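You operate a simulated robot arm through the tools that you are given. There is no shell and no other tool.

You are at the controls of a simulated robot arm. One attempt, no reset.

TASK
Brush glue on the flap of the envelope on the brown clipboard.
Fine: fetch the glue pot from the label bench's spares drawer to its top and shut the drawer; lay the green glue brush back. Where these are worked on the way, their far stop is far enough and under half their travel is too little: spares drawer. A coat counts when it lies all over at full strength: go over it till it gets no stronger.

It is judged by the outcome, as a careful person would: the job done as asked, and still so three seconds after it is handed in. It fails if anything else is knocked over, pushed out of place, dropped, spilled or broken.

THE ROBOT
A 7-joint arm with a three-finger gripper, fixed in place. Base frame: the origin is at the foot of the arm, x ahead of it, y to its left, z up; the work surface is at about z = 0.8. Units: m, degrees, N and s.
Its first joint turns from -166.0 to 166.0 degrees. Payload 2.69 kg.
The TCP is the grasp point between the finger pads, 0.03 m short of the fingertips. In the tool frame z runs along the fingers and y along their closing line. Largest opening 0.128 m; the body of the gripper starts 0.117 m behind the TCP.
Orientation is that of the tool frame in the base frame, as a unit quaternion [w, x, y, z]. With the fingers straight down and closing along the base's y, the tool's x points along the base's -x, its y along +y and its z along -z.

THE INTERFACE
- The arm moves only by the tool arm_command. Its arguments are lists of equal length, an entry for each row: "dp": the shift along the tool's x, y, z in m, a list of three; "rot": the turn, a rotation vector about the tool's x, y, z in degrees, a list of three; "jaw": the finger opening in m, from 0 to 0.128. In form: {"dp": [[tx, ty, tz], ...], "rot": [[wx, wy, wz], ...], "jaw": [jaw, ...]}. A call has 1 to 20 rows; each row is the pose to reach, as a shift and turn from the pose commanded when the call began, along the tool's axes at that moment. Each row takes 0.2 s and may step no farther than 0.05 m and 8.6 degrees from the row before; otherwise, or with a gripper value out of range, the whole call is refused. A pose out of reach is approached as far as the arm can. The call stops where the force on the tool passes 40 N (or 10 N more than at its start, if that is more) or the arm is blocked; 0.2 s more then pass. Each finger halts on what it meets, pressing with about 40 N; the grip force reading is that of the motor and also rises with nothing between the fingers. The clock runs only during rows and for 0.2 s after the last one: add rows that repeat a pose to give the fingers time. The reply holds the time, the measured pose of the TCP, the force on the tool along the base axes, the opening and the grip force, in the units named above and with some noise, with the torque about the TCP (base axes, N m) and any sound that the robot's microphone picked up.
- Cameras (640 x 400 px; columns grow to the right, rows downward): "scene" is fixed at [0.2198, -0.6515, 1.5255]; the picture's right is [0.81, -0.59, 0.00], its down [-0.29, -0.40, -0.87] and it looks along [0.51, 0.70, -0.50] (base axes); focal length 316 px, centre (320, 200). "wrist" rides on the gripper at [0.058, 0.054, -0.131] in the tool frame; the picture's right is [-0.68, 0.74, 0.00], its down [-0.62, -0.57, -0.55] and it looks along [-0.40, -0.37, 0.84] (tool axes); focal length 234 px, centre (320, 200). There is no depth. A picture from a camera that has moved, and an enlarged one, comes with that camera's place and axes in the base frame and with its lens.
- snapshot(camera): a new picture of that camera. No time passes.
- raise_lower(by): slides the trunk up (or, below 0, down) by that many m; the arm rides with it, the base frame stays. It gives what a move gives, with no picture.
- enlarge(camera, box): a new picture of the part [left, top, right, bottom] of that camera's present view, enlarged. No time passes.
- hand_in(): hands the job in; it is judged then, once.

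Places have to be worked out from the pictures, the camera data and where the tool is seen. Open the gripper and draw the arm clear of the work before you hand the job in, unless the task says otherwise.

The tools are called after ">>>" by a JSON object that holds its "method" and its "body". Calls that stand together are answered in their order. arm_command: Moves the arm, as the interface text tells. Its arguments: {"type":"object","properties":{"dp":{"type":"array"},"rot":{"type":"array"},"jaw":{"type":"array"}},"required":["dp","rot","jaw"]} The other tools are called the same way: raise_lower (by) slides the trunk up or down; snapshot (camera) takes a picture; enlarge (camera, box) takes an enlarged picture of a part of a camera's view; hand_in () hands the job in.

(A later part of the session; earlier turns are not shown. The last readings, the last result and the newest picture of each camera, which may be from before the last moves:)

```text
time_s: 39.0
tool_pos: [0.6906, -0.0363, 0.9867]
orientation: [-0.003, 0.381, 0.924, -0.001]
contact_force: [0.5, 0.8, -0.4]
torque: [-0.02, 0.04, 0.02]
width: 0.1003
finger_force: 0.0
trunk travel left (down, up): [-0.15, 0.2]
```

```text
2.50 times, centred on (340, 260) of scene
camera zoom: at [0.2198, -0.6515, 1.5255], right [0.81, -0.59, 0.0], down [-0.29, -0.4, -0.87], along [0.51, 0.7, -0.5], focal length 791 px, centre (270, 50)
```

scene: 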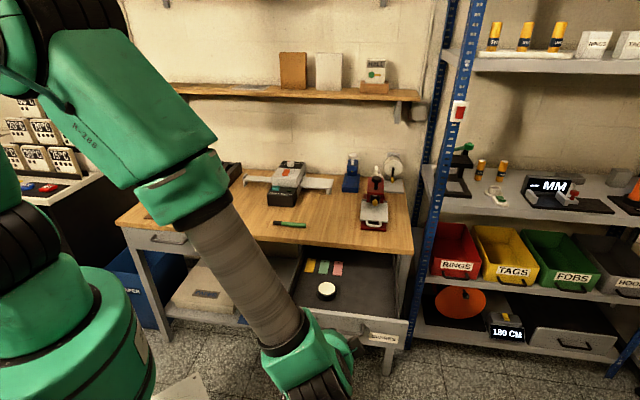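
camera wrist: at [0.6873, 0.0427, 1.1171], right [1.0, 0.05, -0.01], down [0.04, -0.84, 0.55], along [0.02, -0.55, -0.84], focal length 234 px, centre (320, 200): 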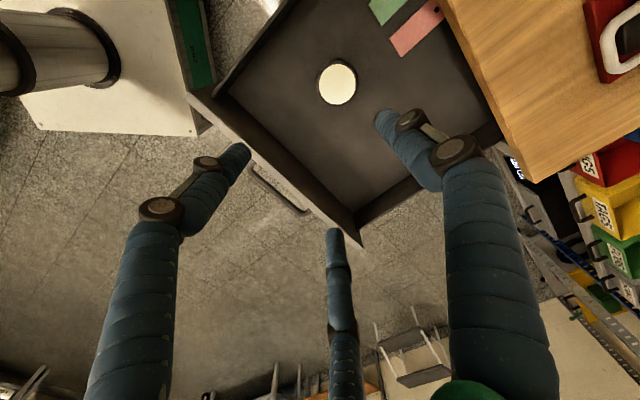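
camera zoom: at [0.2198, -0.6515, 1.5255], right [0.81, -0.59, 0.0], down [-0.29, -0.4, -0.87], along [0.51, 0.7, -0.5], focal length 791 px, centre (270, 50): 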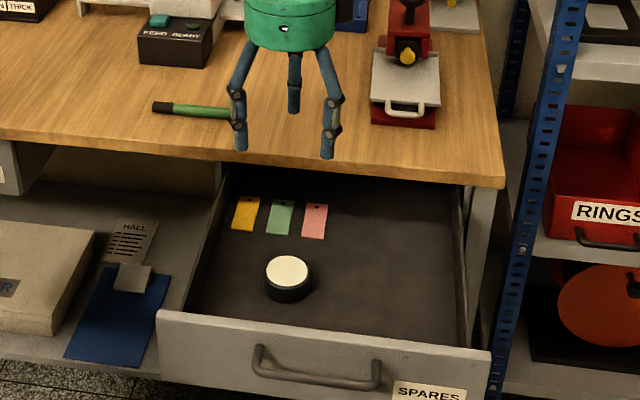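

Triangulating the two views, the rim is lower than I thought: z≈0.698, centre (0.718,-0.005), about 6.6 cm wide and 3 cm tall. I'll centre over it and descend partway to check.

>>> {"method": "arm_command", "body": {"dp": [[0.003, 0.02, 0.03], [0.003, 0.041, 0.06], [0.003, 0.041, 0.1], [0.003, 0.041, 0.14], [0.003, 0.041, 0.17], [0.003, 0.041, 0.187], [0.003, 0.041, 0.187]], "rot": [[0, 0, 0], [0, 0, 0], [0, 0, 0], [0, 0, 0], [0, 0, 0], [0, 0, 0], [0, 0, 0]], "jaw": [0.1, 0.1, 0.1, 0.1, 0.1, 0.1, 0.1]}}

>>> {"method": "snapshot", "body": {"camera": "wrist"}}

>>> {"method": "enlarge", "body": {"camera": "scene", "box": [250, 180, 430, 340]}}

```text
time_s: 40.6
tool_pos: [0.7158, -0.0056, 0.7975]
orientation: [-0.002, 0.381, 0.924, 0.0]
contact_force: [-0.6, 0.0, -0.5]
torque: [0.05, 0.05, 0.03]
width: 0.1002
finger_force: 0.1
trunk travel left (down, up): [-0.15, 0.2]
```

```text
taken
camera wrist: at [0.7133, 0.0733, 0.9294], right [1.0, 0.05, -0.01], down [0.04, -0.84, 0.55], along [0.02, -0.55, -0.84], focal length 234 px, centre (320, 200)
```

wrist: 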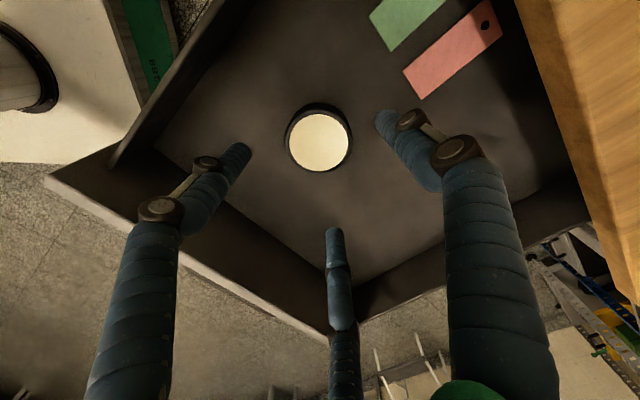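

```text
2.50 times, centred on (340, 260) of scene
camera zoom: at [0.2198, -0.6515, 1.5255], right [0.81, -0.59, 0.0], down [-0.29, -0.4, -0.87], along [0.51, 0.7, -0.5], focal length 791 px, centre (270, 50)
```

zoom: 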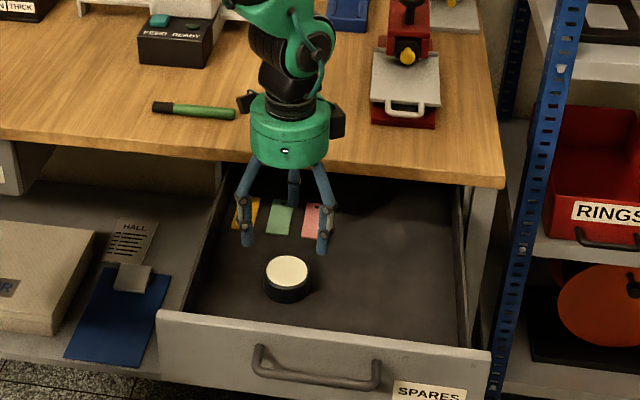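

The pot is centred under the TCP to within 1–2 mm. I'll descend to z≈0.708 gently and close on it.

>>> {"method": "arm_command", "body": {"dp": [[0, 0, 0.025], [0, 0, 0.045], [0, 0, 0.06], [0, 0, 0.075], [0, 0, 0.085], [0, 0, 0.09], [0, 0, 0.09]], "rot": [[0, 0, 0], [0, 0, 0], [0, 0, 0], [0, 0, 0], [0, 0, 0], [0, 0, 0], [0, 0, 0]], "jaw": [0.1, 0.1, 0.1, 0.1, 0.1, 0.1, 0.1]}}

>>> {"method": "snapshot", "body": {"camera": "wrist"}}

>>> {"method": "enlarge", "body": {"camera": "scene", "box": [250, 200, 390, 320]}}

```text
time_s: 42.2
tool_pos: [0.7161, -0.0036, 0.7103]
orientation: [-0.002, 0.381, 0.925, -0.001]
contact_force: [0.3, -0.3, 0.2]
torque: [-0.02, 0.03, 0.02]
width: 0.0997
finger_force: 0.0
trunk travel left (down, up): [-0.15, 0.2]
```

```text
taken
camera wrist: at [0.7123, 0.0747, 0.8408], right [1.0, 0.05, -0.01], down [0.04, -0.84, 0.55], along [0.02, -0.55, -0.84], focal length 234 px, centre (320, 200)
```

wrist: 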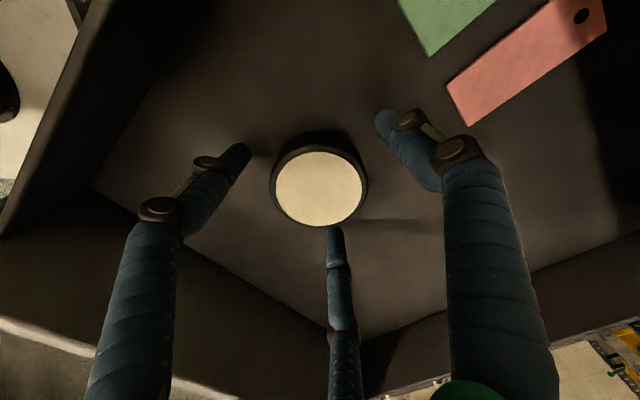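

```text
3.33 times, centred on (320, 260) of scene
camera zoom: at [0.2198, -0.6515, 1.5255], right [0.81, -0.59, 0.0], down [-0.29, -0.4, -0.87], along [0.51, 0.7, -0.5], focal length 1054 px, centre (320, 0)
```

zoom: 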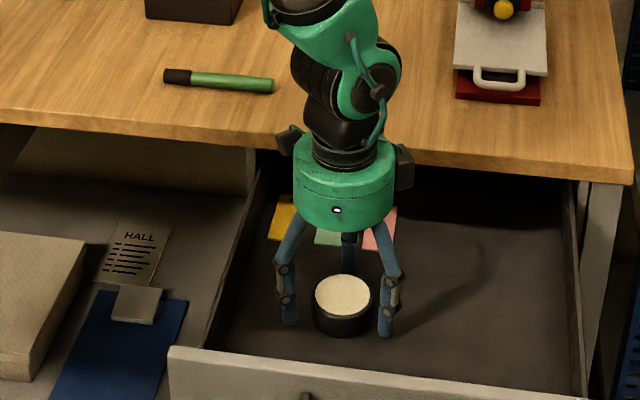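

The fingers straddle the pot with no contact, so I'll close on it and check the width.

>>> {"method": "arm_command", "body": {"dp": [[0, 0, 0], [0, 0, 0], [0, 0, 0], [0, 0, 0]], "rot": [[0, 0, 0], [0, 0, 0], [0, 0, 0], [0, 0, 0]], "jaw": [0.075, 0.06, 0.04, 0.04]}}

>>> {"method": "snapshot", "body": {"camera": "wrist"}}

```text
time_s: 43.2
tool_pos: [0.716, -0.0038, 0.7098]
orientation: [-0.003, 0.38, 0.925, 0.0]
contact_force: [1.2, 0.6, 1.1]
torque: [0.0, -0.08, 0.03]
width: 0.0659
finger_force: 39.8
trunk travel left (down, up): [-0.15, 0.2]
```

```text
taken
camera wrist: at [0.7123, 0.0747, 0.841], right [1.0, 0.05, -0.01], down [0.04, -0.84, 0.55], along [0.02, -0.55, -0.84], focal length 234 px, centre (320, 200)
```

wrist: 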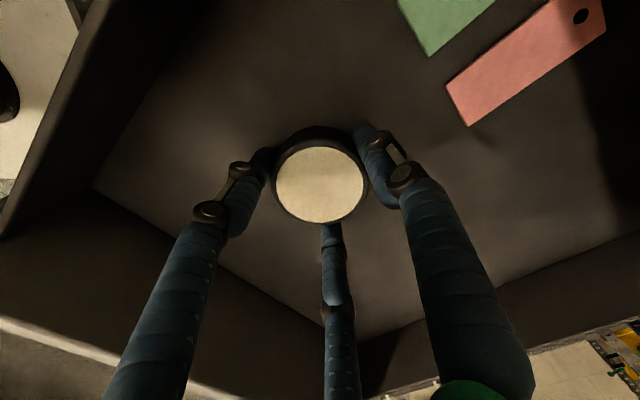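

The pot is held firmly at 66 mm. I'll lift it straight up, level and slowly, to clear the bench top.

>>> {"method": "arm_command", "body": {"dp": [[0, 0, -0.01], [0, 0, -0.03], [0, 0, -0.05], [0, 0, -0.075], [0, 0, -0.1], [0, 0, -0.125], [0, 0, -0.15], [0, 0, -0.175], [0, 0, -0.2], [0, 0, -0.21], [0, 0, -0.21]], "rot": [[0, 0, 0], [0, 0, 0], [0, 0, 0], [0, 0, 0], [0, 0, 0], [0, 0, 0], [0, 0, 0], [0, 0, 0], [0, 0, 0], [0, 0, 0], [0, 0, 0]], "jaw": [0.04, 0.04, 0.04, 0.04, 0.04, 0.04, 0.04, 0.04, 0.04, 0.04, 0.04]}}

>>> {"method": "snapshot", "body": {"camera": "scene"}}

```text
time_s: 45.6
tool_pos: [0.7176, -0.0062, 0.9196]
orientation: [-0.003, 0.381, 0.925, 0.0]
contact_force: [0.8, -0.7, -1.0]
torque: [0.01, -0.03, -0.01]
width: 0.0662
finger_force: 40.4
trunk travel left (down, up): [-0.15, 0.2]
```

```text
taken
```

scene: 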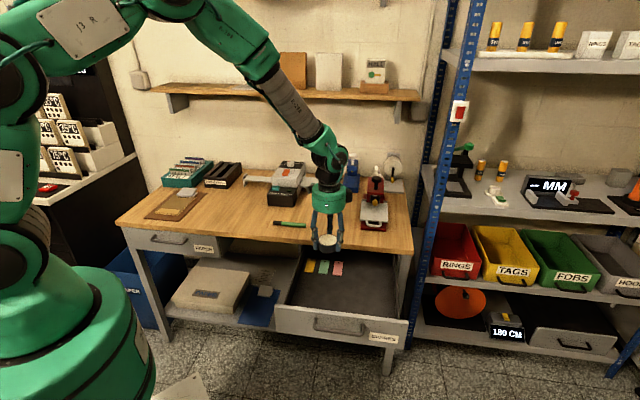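

The pot is lifted out cleanly. I'll carry it over the bench to a free spot at s≈0.04, n≈0.74, between the clipboard and the brush.

>>> {"method": "arm_command", "body": {"dp": [[0.012, 0.006, 0], [0.036, 0.018, 0], [0.062, 0.031, 0], [0.088, 0.044, 0], [0.114, 0.057, 0], [0.14, 0.07, 0], [0.166, 0.083, 0], [0.192, 0.096, 0], [0.218, 0.109, 0], [0.244, 0.122, 0], [0.27, 0.135, 0], [0.296, 0.149, 0], [0.322, 0.162, 0], [0.348, 0.175, 0], [0.374, 0.188, 0], [0.4, 0.201, 0], [0.426, 0.214, 0], [0.45, 0.226, 0], [0.466, 0.234, 0], [0.472, 0.237, 0]], "rot": [[0, 0, 0], [0, 0, 0], [0, 0, 0], [0, 0, 0], [0, 0, 0], [0, 0, 0], [0, 0, 0], [0, 0, 0], [0, 0, 0], [0, 0, 0], [0, 0, 0], [0, 0, 0], [0, 0, 0], [0, 0, 0], [0, 0, 0], [0, 0, 0], [0, 0, 0], [0, 0, 0], [0, 0, 0], [0, 0, 0]], "jaw": [0.04, 0.04, 0.04, 0.04, 0.04, 0.04, 0.04, 0.04, 0.04, 0.04, 0.04, 0.04, 0.04, 0.04, 0.04, 0.04, 0.04, 0.04, 0.04, 0.04]}}

>>> {"method": "snapshot", "body": {"camera": "scene"}}

>>> {"method": "snapshot", "body": {"camera": "wrist"}}

```text
time_s: 49.8
tool_pos: [0.5484, 0.4969, 0.9212]
orientation: [-0.003, 0.381, 0.924, 0.0]
contact_force: [0.1, 0.2, -2.2]
torque: [-0.01, 0.0, 0.02]
width: 0.0657
finger_force: 40.1
trunk travel left (down, up): [-0.15, 0.2]
```

```text
taken
```

scene: 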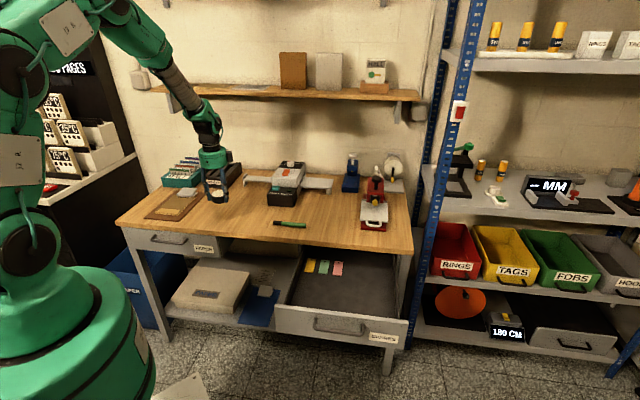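

```text
taken
camera wrist: at [0.5454, 0.575, 1.0522], right [1.0, 0.05, -0.01], down [0.04, -0.84, 0.55], along [0.02, -0.55, -0.84], focal length 234 px, centre (320, 200)
```

wrist: 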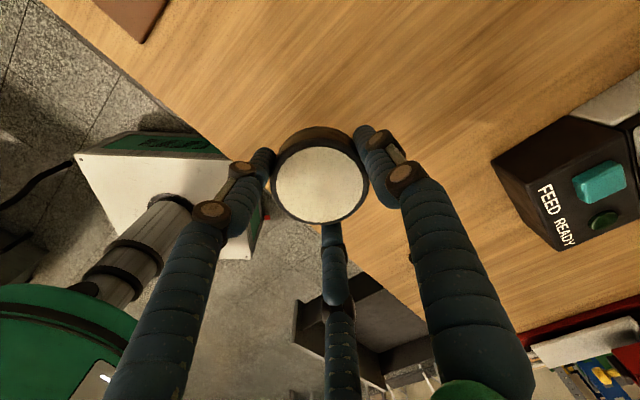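

The spot below is clear. I'll lower the pot to just above the surface, then ease it down until it touches.

>>> {"method": "arm_command", "body": {"dp": [[0, 0, 0.02], [0, 0, 0.04], [0, 0, 0.055], [0, 0, 0.065], [0, 0, 0.068], [0, 0, 0.07], [0, 0, 0.07]], "rot": [[0, 0, 0], [0, 0, 0], [0, 0, 0], [0, 0, 0], [0, 0, 0], [0, 0, 0], [0, 0, 0]], "jaw": [0.04, 0.04, 0.04, 0.04, 0.04, 0.04, 0.04]}}

>>> {"method": "enlarge", "body": {"camera": "scene", "box": [140, 150, 300, 250]}}

```text
time_s: 51.4
tool_pos: [0.5483, 0.4959, 0.852]
orientation: [-0.002, 0.381, 0.925, 0.0]
contact_force: [-0.3, -0.3, -1.9]
torque: [0.01, -0.02, -0.02]
width: 0.066
finger_force: 40.1
trunk travel left (down, up): [-0.15, 0.2]
```

```text
4.00 times, centred on (220, 200) of scene
camera zoom: at [0.2198, -0.6515, 1.5255], right [0.81, -0.59, 0.0], down [-0.29, -0.4, -0.87], along [0.51, 0.7, -0.5], focal length 1265 px, centre (720, 200)
```

zoom: 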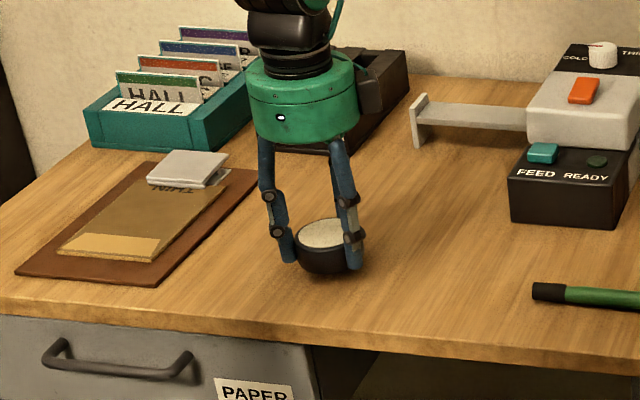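

The pot is about a centimetre above the bench. I'll lower in 2 mm steps and watch the vertical force.

>>> {"method": "arm_command", "body": {"dp": [[0, 0, 0.002], [0, 0, 0.004], [0, 0, 0.006], [0, 0, 0.007], [0, 0, 0.007]], "rot": [[0, 0, 0], [0, 0, 0], [0, 0, 0], [0, 0, 0], [0, 0, 0]], "jaw": [0.04, 0.04, 0.04, 0.04, 0.04]}}

>>> {"method": "enlarge", "body": {"camera": "scene", "box": [200, 190, 240, 220]}}

```text
time_s: 52.6
tool_pos: [0.547, 0.4959, 0.8441]
orientation: [-0.002, 0.382, 0.924, -0.001]
contact_force: [-0.6, -0.2, -1.8]
torque: [0.0, 0.02, 0.01]
width: 0.0662
finger_force: 39.9
trunk travel left (down, up): [-0.15, 0.2]
```

```text
13.33 times, centred on (220, 205) of scene
camera zoom: at [0.2198, -0.6515, 1.5255], right [0.81, -0.59, 0.0], down [-0.29, -0.4, -0.87], along [0.51, 0.7, -0.5], focal length 4218 px, centre (1653, 133)
```

zoom: 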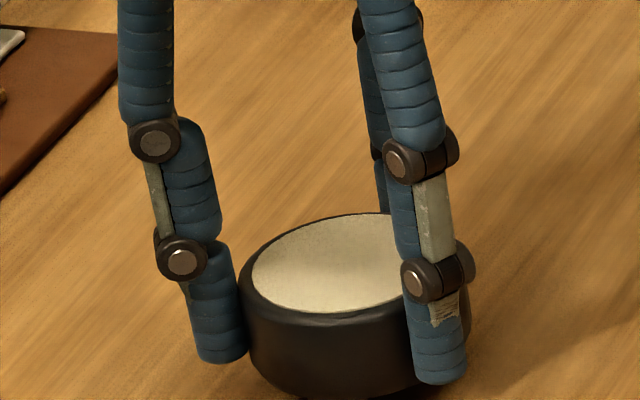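

No touch yet; I'll keep lowering in small steps.

>>> {"method": "arm_command", "body": {"dp": [[0, 0, 0.001], [0, 0, 0.002], [0, 0, 0.003], [0, 0, 0.004]], "rot": [[0, 0, 0], [0, 0, 0], [0, 0, 0], [0, 0, 0]], "jaw": [0.04, 0.04, 0.04, 0.04]}}

```text
time_s: 53.6
tool_pos: [0.5481, 0.4955, 0.8398]
orientation: [-0.003, 0.381, 0.924, 0.0]
contact_force: [-0.5, -0.3, -2.3]
torque: [0.0, -0.01, -0.02]
width: 0.0656
finger_force: 39.7
trunk travel left (down, up): [-0.15, 0.2]
```

Still only the pot's weight on the tool, so I'll continue down in 1 mm steps.

>>> {"method": "arm_command", "body": {"dp": [[0, 0, 0.001], [0, 0, 0.002], [0, 0, 0.003], [0, 0, 0.004]], "rot": [[0, 0, 0], [0, 0, 0], [0, 0, 0], [0, 0, 0]], "jaw": [0.04, 0.04, 0.04, 0.04]}}

>>> {"method": "enlarge", "body": {"camera": "scene", "box": [200, 190, 240, 220]}}

```text
time_s: 54.6
tool_pos: [0.5475, 0.4963, 0.8356]
orientation: [-0.003, 0.38, 0.925, -0.001]
contact_force: [-0.2, -0.2, -1.5]
torque: [0.02, 0.02, 0.01]
width: 0.0663
finger_force: 39.8
trunk travel left (down, up): [-0.15, 0.2]
```

```text
13.33 times, centred on (220, 205) of scene
camera zoom: at [0.2198, -0.6515, 1.5255], right [0.81, -0.59, 0.0], down [-0.29, -0.4, -0.87], along [0.51, 0.7, -0.5], focal length 4218 px, centre (1653, 133)
```

zoom: 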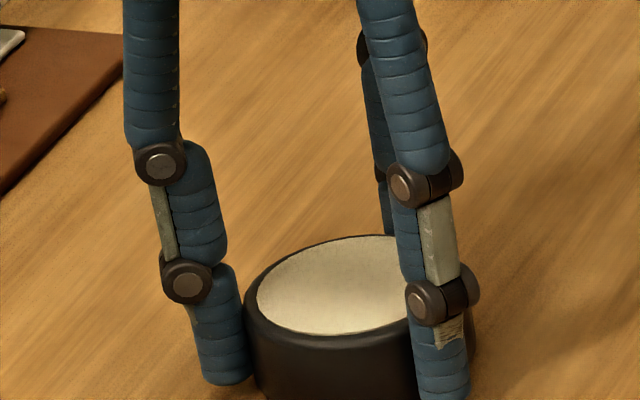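

Close now. I'll continue down in 1 mm steps, watching for contact.

>>> {"method": "arm_command", "body": {"dp": [[0, 0, 0.001], [0, 0, 0.002], [0, 0, 0.003], [0, 0, 0.003]], "rot": [[0, 0, 0], [0, 0, 0], [0, 0, 0], [0, 0, 0]], "jaw": [0.04, 0.04, 0.04, 0.04]}}

>>> {"method": "enlarge", "body": {"camera": "scene", "box": [190, 190, 250, 235]}}

```text
time_s: 55.6
tool_pos: [0.5484, 0.4964, 0.8348]
orientation: [-0.002, 0.382, 0.924, 0.002]
contact_force: [-8.4, -2.1, 27.5]
torque: [-0.41, 0.47, -0.01]
width: 0.0659
finger_force: 40.2
trunk travel left (down, up): [-0.15, 0.2]
```

```text
8.89 times, centred on (220, 212) of scene
camera zoom: at [0.2198, -0.6515, 1.5255], right [0.81, -0.59, 0.0], down [-0.29, -0.4, -0.87], along [0.51, 0.7, -0.5], focal length 2812 px, centre (1209, 89)
```

zoom: 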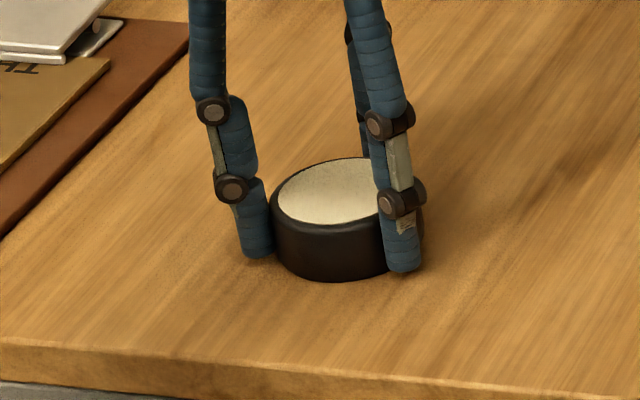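

Contact at z≈0.835, so the pot is on the bench. I'll relieve the pressure by a couple of millimetres, open the jaws and lift away.

>>> {"method": "arm_command", "body": {"dp": [[0, 0, -0.002], [0, 0, -0.002], [0, 0, -0.002], [0, 0, -0.002]], "rot": [[0, 0, 0], [0, 0, 0], [0, 0, 0], [0, 0, 0]], "jaw": [0.04, 0.08, 0.1, 0.1]}}

>>> {"method": "arm_command", "body": {"dp": [[0, 0, -0.02], [0, 0, -0.05], [0, 0, -0.08], [0, 0, -0.12], [0, 0, -0.15], [0, 0, -0.15]], "rot": [[0, 0, 0], [0, 0, 0], [0, 0, 0], [0, 0, 0], [0, 0, 0], [0, 0, 0]], "jaw": [0.1, 0.1, 0.1, 0.1, 0.1, 0.1]}}

>>> {"method": "snapshot", "body": {"camera": "wrist"}}

>>> {"method": "enlarge", "body": {"camera": "scene", "box": [130, 150, 330, 275]}}

```text
time_s: 56.6
tool_pos: [0.5481, 0.4969, 0.8347]
orientation: [-0.004, 0.382, 0.924, -0.001]
contact_force: [0.5, 0.5, -0.1]
torque: [0.0, -0.06, 0.01]
width: 0.1
finger_force: 0.0
trunk travel left (down, up): [-0.15, 0.2]
```

```text
time_s: 58.0
tool_pos: [0.5495, 0.4938, 0.9859]
orientation: [-0.002, 0.381, 0.925, -0.001]
contact_force: [-0.1, -0.2, -0.3]
torque: [0.0, -0.03, 0.0]
width: 0.1001
finger_force: 0.0
trunk travel left (down, up): [-0.15, 0.2]
```

```text
taken
camera wrist: at [0.546, 0.5732, 1.1162], right [1.0, 0.05, -0.01], down [0.04, -0.84, 0.55], along [0.02, -0.55, -0.84], focal length 234 px, centre (320, 200)
```

wrist: 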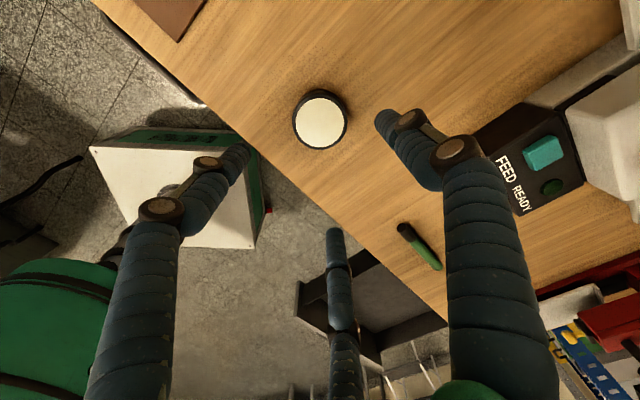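

```text
3.20 times, centred on (230, 212) of scene
camera zoom: at [0.2198, -0.6515, 1.5255], right [0.81, -0.59, 0.0], down [-0.29, -0.4, -0.87], along [0.51, 0.7, -0.5], focal length 1012 px, centre (608, 160)
```

zoom: 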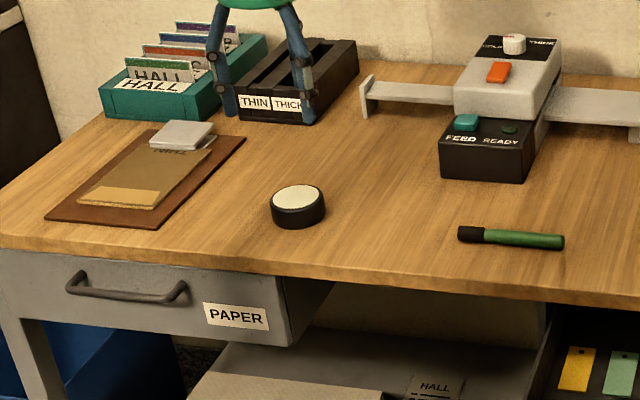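

The pot stands upright on the bench at about (0.548, 0.496). Next I'll shut the drawer, so I'm moving back toward the handle with a high transit first.

>>> {"method": "arm_command", "body": {"dp": [[-0.027, -0.03, 0], [-0.054, -0.06, 0], [-0.081, -0.09, 0], [-0.108, -0.12, 0], [-0.135, -0.15, 0], [-0.162, -0.18, 0], [-0.189, -0.21, 0], [-0.216, -0.24, 0], [-0.243, -0.27, 0], [-0.27, -0.3, 0], [-0.297, -0.33, 0], [-0.324, -0.36, 0], [-0.351, -0.39, 0], [-0.378, -0.42, 0], [-0.405, -0.45, 0], [-0.432, -0.48, 0], [-0.459, -0.51, 0], [-0.486, -0.54, 0], [-0.51, -0.57, 0], [-0.529, -0.589, 0]], "rot": [[0, 0, 0], [0, 0, 0], [0, 0, 0], [0, 0, 0], [0, 0, 0], [0, 0, 0], [0, 0, 0], [0, 0, 0], [0, 0, 0], [0, 0, 0], [0, 0, 0], [0, 0, 0], [0, 0, 0], [0, 0, 0], [0, 0, 0], [0, 0, 0], [0, 0, 0], [0, 0, 0], [0, 0, 0], [0, 0, 0]], "jaw": [0.036, 0.036, 0.036, 0.036, 0.036, 0.036, 0.036, 0.036, 0.036, 0.036, 0.036, 0.036, 0.036, 0.036, 0.036, 0.036, 0.036, 0.036, 0.036, 0.036]}}

```text
time_s: 62.2
tool_pos: [0.5072, -0.2967, 0.9832]
orientation: [-0.002, 0.381, 0.924, -0.001]
contact_force: [0.7, 0.0, 0.2]
torque: [-0.01, 0.02, -0.02]
width: 0.036
finger_force: 0.0
trunk travel left (down, up): [-0.15, 0.2]
```

Arrived above the pre-approach point. I'll tilt 45° and lower to the earlier retreat pose.

>>> {"method": "arm_command", "body": {"dp": [[0, 0, 0.015], [0, 0, 0.03], [0, 0, 0.045], [0, 0, 0.06], [0, 0, 0.075], [0, 0, 0.095], [0, 0, 0.095]], "rot": [[-7.5, 0, 0], [-15, 0, 0], [-22.5, 0, 0], [-30, 0, 0], [-37.5, 0, 0], [-45, 0, 0], [-45, 0, 0]], "jaw": [0.036, 0.036, 0.036, 0.036, 0.036, 0.036, 0.036]}}

>>> {"method": "snapshot", "body": {"camera": "wrist"}}

```text
time_s: 63.8
tool_pos: [0.5077, -0.295, 0.8896]
orientation: [0.143, 0.352, 0.855, 0.354]
contact_force: [1.1, -0.1, 0.0]
torque: [0.04, 0.01, 0.03]
width: 0.0362
finger_force: 0.1
trunk travel left (down, up): [-0.15, 0.2]
```

```text
taken
camera wrist: at [0.4279, -0.2934, 1.0198], right [0.85, -0.11, 0.52], down [-0.12, -0.99, -0.01], along [0.51, -0.05, -0.86], focal length 234 px, centre (320, 200)
```

wrist: 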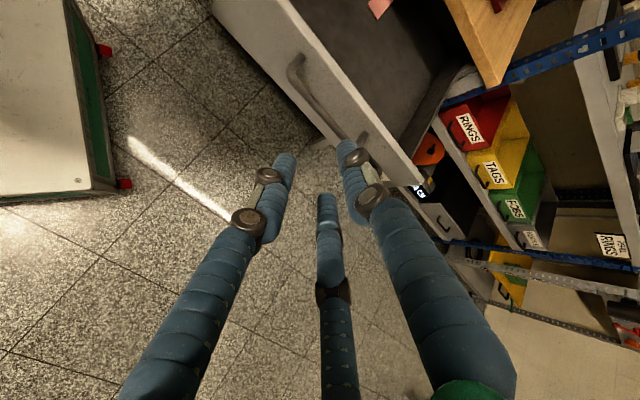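

The view matches the earlier release view. I'll approach along the tool axis with a 5 mm perpendicular correction and then grip the bar.

>>> {"method": "arm_command", "body": {"dp": [[0, -0.002, 0.04], [0, -0.004, 0.08], [0, -0.005, 0.12], [0, -0.005, 0.15], [0, -0.005, 0.175], [0, -0.005, 0.19], [0, -0.005, 0.199], [0, -0.005, 0.199]], "rot": [[0, 0, 0], [0, 0, 0], [0, 0, 0], [0, 0, 0], [0, 0, 0], [0, 0, 0], [0, 0, 0], [0, 0, 0]], "jaw": [0.036, 0.036, 0.036, 0.036, 0.036, 0.036, 0.036, 0.036]}}

>>> {"method": "snapshot", "body": {"camera": "wrist"}}

```text
time_s: 65.6
tool_pos: [0.6044, -0.1967, 0.7435]
orientation: [0.143, 0.353, 0.854, 0.354]
contact_force: [-0.1, 1.0, -0.1]
torque: [-0.02, 0.02, -0.02]
width: 0.036
finger_force: 0.0
trunk travel left (down, up): [-0.15, 0.2]
```

```text
taken
camera wrist: at [0.5252, -0.1951, 0.8744], right [0.85, -0.11, 0.52], down [-0.12, -0.99, -0.01], along [0.51, -0.05, -0.86], focal length 234 px, centre (320, 200)
```

wrist: 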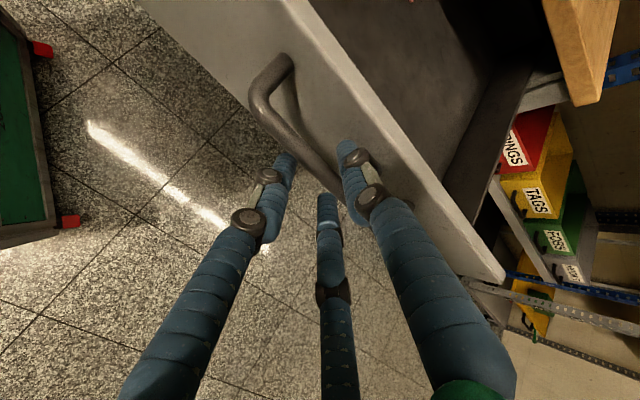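

The bar is between the fingers without contact. I'll close and check the width.

>>> {"method": "arm_command", "body": {"dp": [[0, 0, 0], [0, 0, 0], [0, 0, 0]], "rot": [[0, 0, 0], [0, 0, 0], [0, 0, 0]], "jaw": [0.0, 0.0, 0.0]}}

```text
time_s: 66.4
tool_pos: [0.6044, -0.196, 0.7441]
orientation: [0.144, 0.352, 0.854, 0.353]
contact_force: [0.9, 0.1, 18.3]
torque: [0.16, -0.06, 0.41]
width: 0.0194
finger_force: 44.0
trunk travel left (down, up): [-0.15, 0.2]
```

The bar is gripped. I'll push the drawer back in along +n slowly.

>>> {"method": "arm_command", "body": {"dp": [[0, 0.0077, 0.0063], [0, 0.0147, 0.0133], [0, 0.0217, 0.0203], [0, 0.0287, 0.0273], [0, 0.0357, 0.0343], [0, 0.0427, 0.0413], [0, 0.0497, 0.0483], [0, 0.0567, 0.0553], [0, 0.0637, 0.0623], [0, 0.0707, 0.0693]], "rot": [[0, 0, 0], [0, 0, 0], [0, 0, 0], [0, 0, 0], [0, 0, 0], [0, 0, 0], [0, 0, 0], [0, 0, 0], [0, 0, 0], [0, 0, 0]], "jaw": [0, 0, 0, 0, 0, 0, 0, 0, 0, 0]}}

```text
time_s: 68.6
tool_pos: [0.675, -0.127, 0.7458]
orientation: [0.143, 0.353, 0.855, 0.353]
contact_force: [10.3, -8.3, -12.8]
torque: [-0.62, -0.46, -0.05]
width: 0.019
finger_force: 44.0
trunk travel left (down, up): [-0.15, 0.2]
```

The drawer is moving well and is now about 21.6 cm out. I'll continue with small corrections.

>>> {"method": "arm_command", "body": {"dp": [[-0.0008, 0.0065, 0.0075], [-0.0008, 0.0135, 0.0145], [-0.0008, 0.0205, 0.0215], [-0.0008, 0.0275, 0.0285], [-0.0008, 0.0345, 0.0355], [-0.0008, 0.0415, 0.0425], [-0.0008, 0.0485, 0.0495], [-0.0008, 0.0555, 0.0565], [-0.0008, 0.0625, 0.0635], [-0.0008, 0.0695, 0.0705]], "rot": [[0, 0, 0], [0, 0, 0], [0, 0, 0], [0, 0, 0], [0, 0, 0], [0, 0, 0], [0, 0, 0], [0, 0, 0], [0, 0, 0], [0, 0, 0]], "jaw": [0, 0, 0, 0, 0, 0, 0, 0, 0, 0]}}

```text
time_s: 70.8
tool_pos: [0.7452, -0.0581, 0.7444]
orientation: [0.144, 0.353, 0.854, 0.354]
contact_force: [-3.5, 4.4, 22.2]
torque: [-0.28, -0.52, -0.07]
width: 0.0192
finger_force: 44.6
trunk travel left (down, up): [-0.15, 0.2]
```

About 11.8 cm remain. I'll raise slightly to relieve the load and continue.

>>> {"method": "arm_command", "body": {"dp": [[0, 0.0077, 0.0063], [0, 0.0147, 0.0133], [0, 0.0217, 0.0203], [0, 0.0287, 0.0273], [0, 0.0357, 0.0343], [0, 0.0427, 0.0413], [0, 0.0497, 0.0483], [0, 0.0567, 0.0553], [0, 0.0637, 0.0623], [0, 0.0707, 0.0693]], "rot": [[0, 0, 0], [0, 0, 0], [0, 0, 0], [0, 0, 0], [0, 0, 0], [0, 0, 0], [0, 0, 0], [0, 0, 0], [0, 0, 0], [0, 0, 0]], "jaw": [0, 0, 0, 0, 0, 0, 0, 0, 0, 0]}}

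```text
time_s: 73.0
tool_pos: [0.8142, 0.0138, 0.7452]
orientation: [0.143, 0.353, 0.854, 0.354]
contact_force: [4.1, -1.5, -5.2]
torque: [-0.47, -0.4, 0.1]
width: 0.0191
finger_force: 44.2
trunk travel left (down, up): [-0.15, 0.2]
```

About 2 cm remain to the original closed position. I'll push the last bit slowly until it meets its stop.

>>> {"method": "arm_command", "body": {"dp": [[0, 0.0035, 0.0035], [0, 0.007, 0.007], [0, 0.0105, 0.0105], [0, 0.0125, 0.0125], [0, 0.014, 0.014], [0, 0.0155, 0.0155], [0, 0.017, 0.017]], "rot": [[0, 0, 0], [0, 0, 0], [0, 0, 0], [0, 0, 0], [0, 0, 0], [0, 0, 0], [0, 0, 0]], "jaw": [0, 0, 0, 0, 0, 0, 0]}}

>>> {"method": "enlarge", "body": {"camera": "scene", "box": [270, 200, 430, 320]}}

```text
time_s: 74.5
tool_pos: [0.8268, 0.0254, 0.744]
orientation: [0.143, 0.354, 0.854, 0.354]
contact_force: [-18.9, -7.0, 16.4]
torque: [-0.49, -0.61, 0.08]
width: 0.0189
finger_force: 44.0
trunk travel left (down, up): [-0.15, 0.2]
stopped in row 7: the force on the tool passed its limit at 45 N (the readings are from after the stop); the commanded pose is now the measured one
```

```text
3.33 times, centred on (350, 260) of scene
camera zoom: at [0.2198, -0.6515, 1.5255], right [0.81, -0.59, 0.0], down [-0.29, -0.4, -0.87], along [0.51, 0.7, -0.5], focal length 1054 px, centre (220, 0)
```

zoom: 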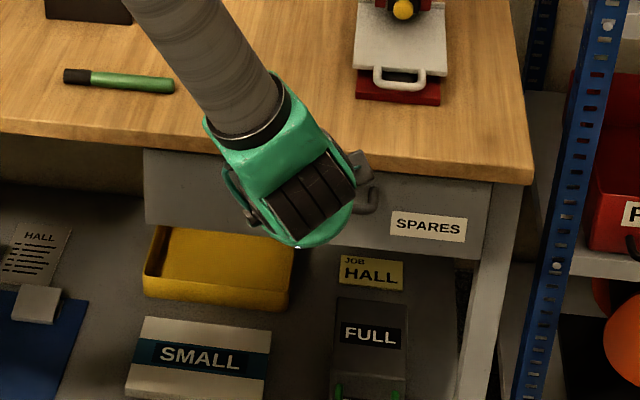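

The drawer met its stop (45 N) and looks flush as at the start. I'll release, back away along the tool axis, and check.

>>> {"method": "arm_command", "body": {"dp": [[0, 0, 0], [0, 0, 0], [0, 0, -0.02], [0, 0, -0.05], [0, 0, -0.09], [0, 0, -0.13], [0, 0, -0.17], [0, 0, -0.2], [0, 0, -0.2]], "rot": [[0, 0, 0], [0, 0, 0], [0, 0, 0], [0, 0, 0], [0, 0, 0], [0, 0, 0], [0, 0, 0], [0, 0, 0], [0, 0, 0]], "jaw": [0.034, 0.034, 0.034, 0.034, 0.034, 0.034, 0.034, 0.034, 0.034]}}

>>> {"method": "enlarge", "body": {"camera": "scene", "box": [250, 140, 430, 280]}}

```text
time_s: 76.5
tool_pos: [0.728, -0.0733, 0.8848]
orientation: [0.143, 0.354, 0.854, 0.353]
contact_force: [-0.3, 0.2, 0.7]
torque: [-0.02, 0.02, -0.03]
width: 0.0341
finger_force: 0.0
trunk travel left (down, up): [-0.15, 0.2]
```

```text
2.86 times, centred on (340, 210) of scene
camera zoom: at [0.2198, -0.6515, 1.5255], right [0.81, -0.59, 0.0], down [-0.29, -0.4, -0.87], along [0.51, 0.7, -0.5], focal length 904 px, centre (263, 171)
```

zoom: 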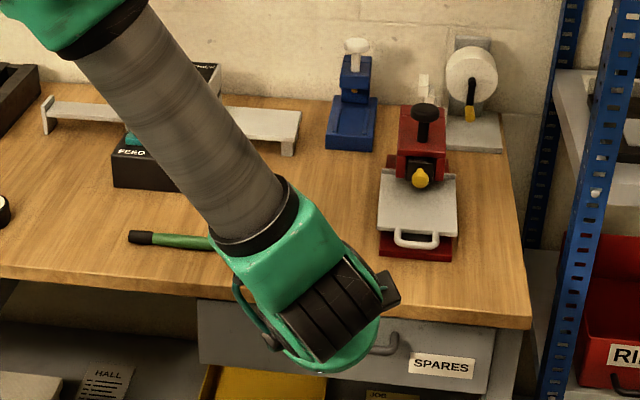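

The drawer is shut, with the label where it was at the start. Now I'll move above the brush, tool upright, for a close look.

>>> {"method": "arm_command", "body": {"dp": [[0.02, 0.04, -0.01], [0.045, 0.075, -0.005], [0.075, 0.105, 0.01], [0.105, 0.135, 0.025], [0.135, 0.165, 0.045], [0.165, 0.195, 0.065], [0.195, 0.22, 0.085], [0.225, 0.245, 0.105], [0.255, 0.27, 0.12], [0.285, 0.295, 0.135], [0.31, 0.31, 0.15], [0.327, 0.3196, 0.157], [0.327, 0.3196, 0.157]], "rot": [[4, 0, 0], [8, 0, 0], [12, 0, 0], [16, 0, 0], [20, 0, 0], [24, 0, 0], [28, 0, 0], [32, 0, 0], [36, 0, 0], [40, 0, 0], [43, 0, 0], [45, 0, 0], [45, 0, 0]], "jaw": [0.05, 0.05, 0.05, 0.05, 0.05, 0.05, 0.05, 0.05, 0.05, 0.05, 0.05, 0.05, 0.05]}}

>>> {"method": "snapshot", "body": {"camera": "wrist"}}

>>> {"method": "enlarge", "body": {"camera": "scene", "box": [260, 205, 320, 245]}}

```text
time_s: 79.3
tool_pos: [0.7361, 0.3955, 1.0007]
orientation: [-0.004, 0.383, 0.924, -0.001]
contact_force: [0.3, 0.5, -0.1]
torque: [-0.02, -0.01, 0.03]
width: 0.0499
finger_force: 0.0
trunk travel left (down, up): [-0.15, 0.2]
```

```text
taken
camera wrist: at [0.7334, 0.4745, 1.1313], right [1.0, 0.04, -0.01], down [0.04, -0.84, 0.55], along [0.02, -0.55, -0.84], focal length 234 px, centre (320, 200)
```

wrist: 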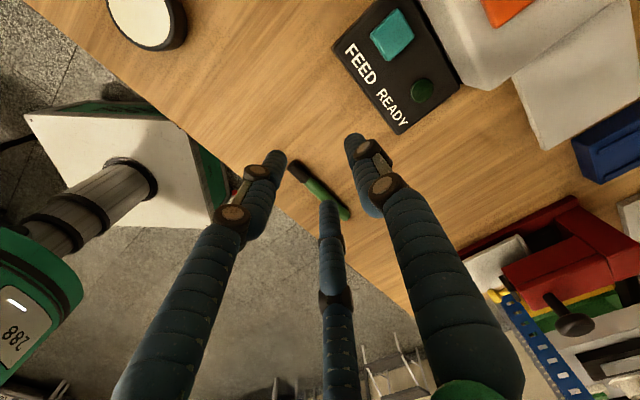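

```text
10.00 times, centred on (290, 225) of scene
camera zoom: at [0.2198, -0.6515, 1.5255], right [0.81, -0.59, 0.0], down [-0.29, -0.4, -0.87], along [0.51, 0.7, -0.5], focal length 3163 px, centre (620, -50)
```

zoom: 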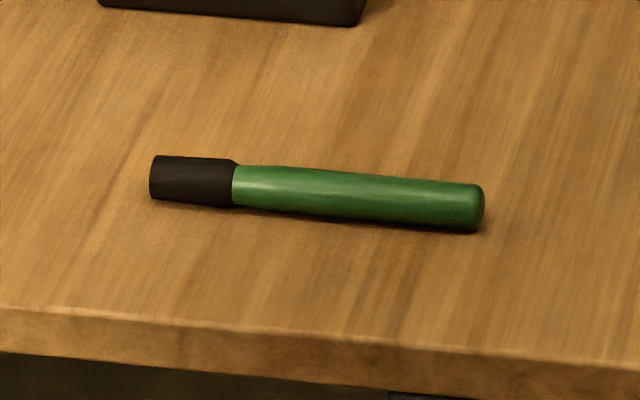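

The brush's black bristles face left (s≈0.263–0.298) and its green handle runs to s≈0.40, along n≈0.714; it is about 18 mm thick. I'll hover over the handle with a 25° lean, so that the bristles will later point down, and check that this tilt is reachable.

>>> {"method": "arm_command", "body": {"dp": [[-0.024, -0.017, 0.02], [-0.048, -0.034, 0.04], [-0.072, -0.051, 0.06], [-0.096, -0.069, 0.08], [-0.1184, -0.0857, 0.1], [-0.1184, -0.0857, 0.1]], "rot": [[0, 5, 0], [0, 10, 0], [0, 15, 0], [0, 20, 0], [0, 25, 0], [0, 25, 0]], "jaw": [0.05, 0.05, 0.05, 0.05, 0.05, 0.05]}}

>>> {"method": "snapshot", "body": {"camera": "wrist"}}

>>> {"method": "enlarge", "body": {"camera": "scene", "box": [220, 150, 380, 250]}}

```text
time_s: 80.7
tool_pos: [0.7605, 0.2496, 0.9016]
orientation: [-0.205, 0.374, 0.901, 0.081]
contact_force: [1.3, 0.1, 0.6]
torque: [0.09, 0.08, 0.02]
width: 0.0501
finger_force: 0.0
trunk travel left (down, up): [-0.15, 0.2]
```

```text
taken
camera wrist: at [0.8008, 0.2862, 1.0438], right [0.95, 0.09, -0.29], down [0.16, -0.96, 0.23], along [-0.26, -0.27, -0.93], focal length 234 px, centre (320, 200)
```

wrist: 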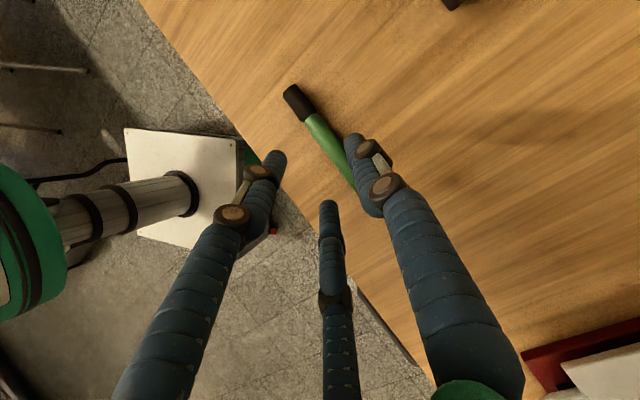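

```text
4.00 times, centred on (300, 200) of scene
camera zoom: at [0.2198, -0.6515, 1.5255], right [0.81, -0.59, 0.0], down [-0.29, -0.4, -0.87], along [0.51, 0.7, -0.5], focal length 1265 px, centre (400, 200)
```

zoom: 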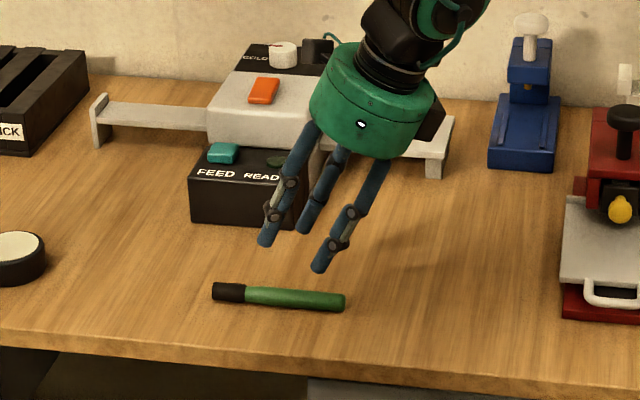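

The 25° lean is reachable, and both views put the handle within about 3 mm of the jaw centre plane. I'll descend straight down to z≈0.834, slowly at the end.

>>> {"method": "arm_command", "body": {"dp": [[-0.0085, 0.002, 0.0181], [-0.0169, 0.002, 0.0363], [-0.0222, 0.002, 0.0476], [-0.0254, 0.002, 0.0544], [-0.0271, 0.002, 0.058], [-0.0284, 0.002, 0.0609], [-0.0284, 0.002, 0.0609]], "rot": [[0, 0, 0], [0, 0, 0], [0, 0, 0], [0, 0, 0], [0, 0, 0], [0, 0, 0], [0, 0, 0]], "jaw": [0.05, 0.05, 0.05, 0.05, 0.05, 0.05, 0.05]}}

>>> {"method": "enlarge", "body": {"camera": "scene", "box": [240, 170, 340, 250]}}

>>> {"method": "snapshot", "body": {"camera": "wrist"}}

```text
time_s: 82.0
tool_pos: [0.7629, 0.2516, 0.841]
orientation: [-0.201, 0.373, 0.902, 0.084]
contact_force: [-2.5, -6.0, 11.8]
torque: [-0.57, 0.04, -0.14]
width: 0.0519
finger_force: 0.9
trunk travel left (down, up): [-0.15, 0.2]
stopped in row 6: the force on the tool passed its limit at 44 N (the readings are from after the stop); the commanded pose is now the measured one
```

```text
5.00 times, centred on (290, 210) of scene
camera zoom: at [0.2198, -0.6515, 1.5255], right [0.81, -0.59, 0.0], down [-0.29, -0.4, -0.87], along [0.51, 0.7, -0.5], focal length 1582 px, centre (470, 150)
```

zoom: 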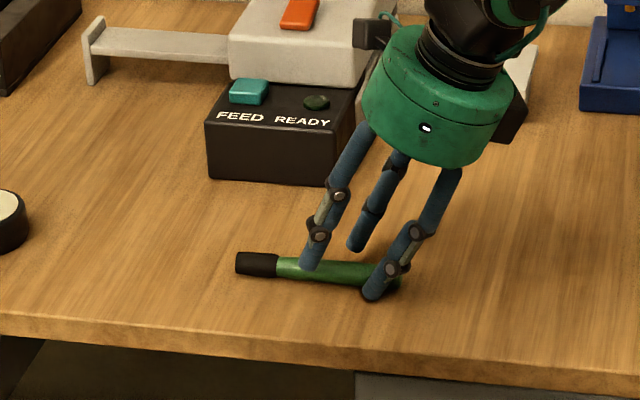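

```text
taken
camera wrist: at [0.8037, 0.2872, 0.9847], right [0.95, 0.09, -0.29], down [0.16, -0.96, 0.23], along [-0.26, -0.27, -0.93], focal length 234 px, centre (320, 200)
```

wrist: 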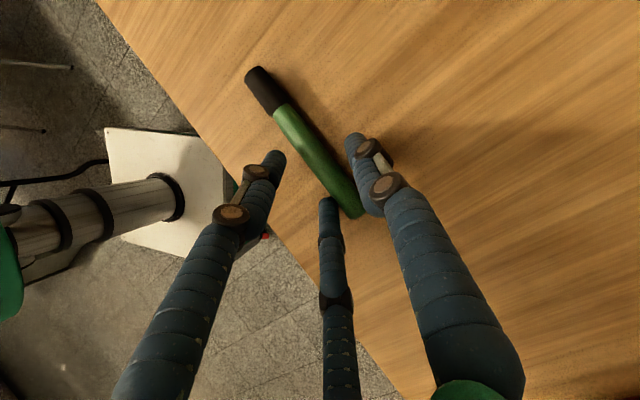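

The stop was the table: force, torque and position put the contact at tool (x≈-0.026, y≈-0.021), where one of the visible digits is. So the hand really has three fingers, with two on the -y side, and leaning it pushes one of them down. The brush has not moved. I'll lift, straighten to vertical and grip it upright instead.

>>> {"method": "arm_command", "body": {"dp": [[0.0085, 0, -0.018], [0.0169, -0.002, -0.0363], [0.0254, -0.004, -0.0544], [0.029, -0.0074, -0.0517], [0.0313, -0.0074, -0.0517], [0.0313, -0.0074, -0.0517]], "rot": [[0, 0, 0], [0, -6, 0], [0, -13, 0], [0, -20, 0], [0, -25, 0], [0, -25, 0]], "jaw": [0.055, 0.06, 0.07, 0.07, 0.07, 0.07]}}

>>> {"method": "snapshot", "body": {"camera": "wrist"}}

>>> {"method": "enlarge", "body": {"camera": "scene", "box": [240, 170, 340, 250]}}

```text
time_s: 83.4
tool_pos: [0.7541, 0.2526, 0.8992]
orientation: [-0.002, 0.382, 0.924, -0.002]
contact_force: [-0.1, 1.3, 0.2]
torque: [-0.01, 0.0, -0.02]
width: 0.0701
finger_force: 0.2
trunk travel left (down, up): [-0.15, 0.2]
```

```text
taken
camera wrist: at [0.7515, 0.3304, 1.0305], right [1.0, 0.04, 0.0], down [0.04, -0.84, 0.55], along [0.02, -0.55, -0.84], focal length 234 px, centre (320, 200)
```

wrist: 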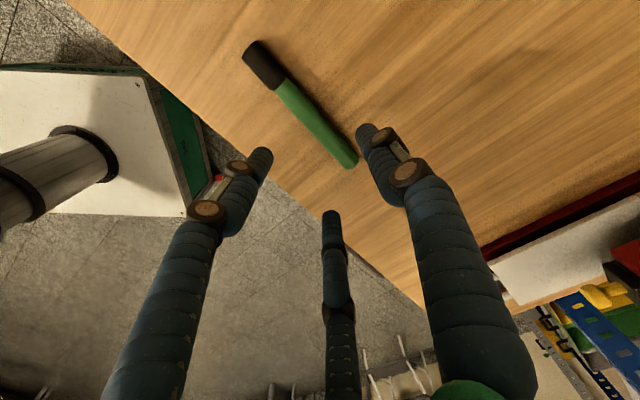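

```text
5.00 times, centred on (290, 210) of scene
camera zoom: at [0.2198, -0.6515, 1.5255], right [0.81, -0.59, 0.0], down [-0.29, -0.4, -0.87], along [0.51, 0.7, -0.5], focal length 1582 px, centre (470, 150)
```

zoom: 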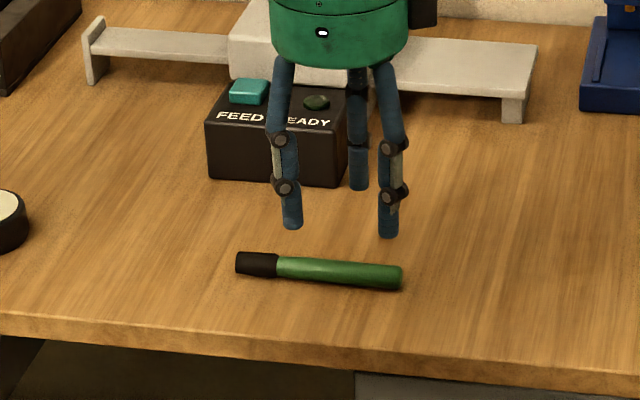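

Upright view: the brush is unmoved, with n≈0.719 from the closer wrist view. With the three-finger layout, the brush should sit about 6 mm to the +y side of the TCP. I'll descend with the jaws at 8 cm, stopping just above the table.

>>> {"method": "arm_command", "body": {"dp": [[0, 0.002, 0.02], [0, 0.002, 0.035], [0, 0.002, 0.048], [0, 0.002, 0.056], [0, 0.002, 0.061], [0, 0.002, 0.064], [0, 0.002, 0.064]], "rot": [[0, 0, 0], [0, 0, 0], [0, 0, 0], [0, 0, 0], [0, 0, 0], [0, 0, 0], [0, 0, 0]], "jaw": [0.08, 0.08, 0.08, 0.08, 0.08, 0.08, 0.08]}}

>>> {"method": "snapshot", "body": {"camera": "wrist"}}

>>> {"method": "enlarge", "body": {"camera": "scene", "box": [240, 170, 340, 250]}}

```text
time_s: 85.0
tool_pos: [0.755, 0.2526, 0.8347]
orientation: [-0.002, 0.382, 0.924, -0.001]
contact_force: [-0.6, -0.6, 0.6]
torque: [-0.02, -0.02, 0.02]
width: 0.0801
finger_force: 0.1
trunk travel left (down, up): [-0.15, 0.2]
```

```text
taken
camera wrist: at [0.7521, 0.3316, 0.9663], right [1.0, 0.04, -0.01], down [0.04, -0.84, 0.55], along [0.02, -0.55, -0.84], focal length 234 px, centre (320, 200)
```

wrist: 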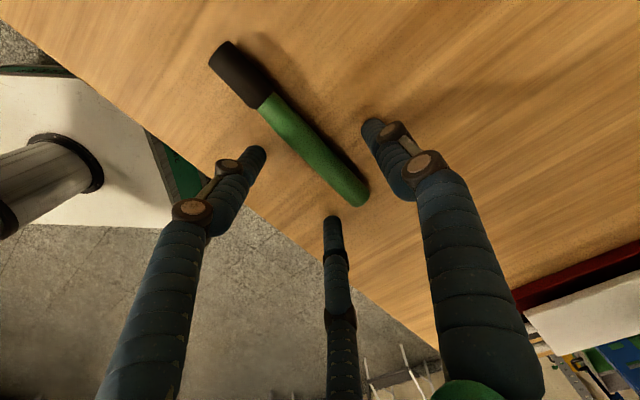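

```text
5.00 times, centred on (290, 210) of scene
camera zoom: at [0.2198, -0.6515, 1.5255], right [0.81, -0.59, 0.0], down [-0.29, -0.4, -0.87], along [0.51, 0.7, -0.5], focal length 1582 px, centre (470, 150)
```

zoom: 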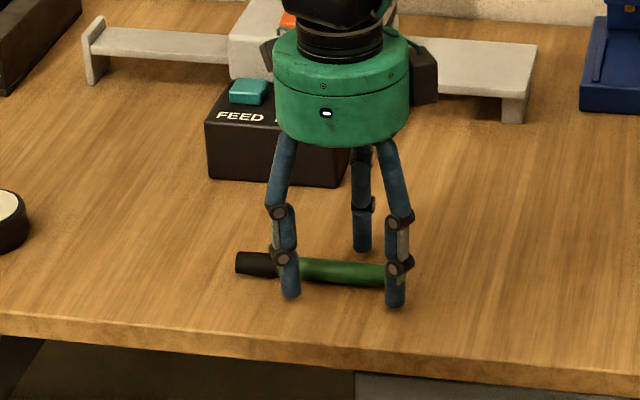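

The brush lies nicely between the finger pair and the single finger. I'll shift 4 mm toward it for an even close, then grip.

>>> {"method": "arm_command", "body": {"dp": [[0, 0.004, 0], [0, 0.004, 0], [0, 0.004, 0], [0, 0.004, 0], [0, 0.004, 0]], "rot": [[0, 0, 0], [0, 0, 0], [0, 0, 0], [0, 0, 0], [0, 0, 0]], "jaw": [0.08, 0.055, 0.03, 0.01, 0.01]}}

>>> {"method": "snapshot", "body": {"camera": "wrist"}}

>>> {"method": "enlarge", "body": {"camera": "scene", "box": [240, 170, 340, 250]}}

```text
time_s: 86.2
tool_pos: [0.757, 0.2554, 0.835]
orientation: [-0.003, 0.382, 0.924, -0.001]
contact_force: [0.5, 0.5, -0.3]
torque: [-0.05, -0.02, 0.0]
width: 0.028
finger_force: 40.3
trunk travel left (down, up): [-0.15, 0.2]
```

```text
taken
camera wrist: at [0.7553, 0.334, 0.9665], right [1.0, 0.04, -0.01], down [0.04, -0.84, 0.55], along [0.02, -0.55, -0.84], focal length 234 px, centre (320, 200)
```

wrist: 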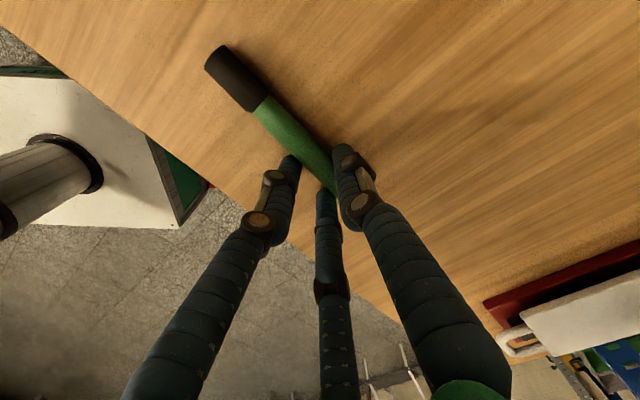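

```text
5.00 times, centred on (290, 210) of scene
camera zoom: at [0.2198, -0.6515, 1.5255], right [0.81, -0.59, 0.0], down [-0.29, -0.4, -0.87], along [0.51, 0.7, -0.5], focal length 1582 px, centre (470, 150)
```

zoom: 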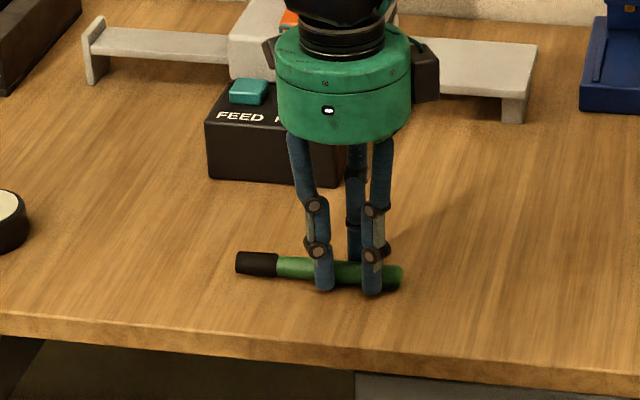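

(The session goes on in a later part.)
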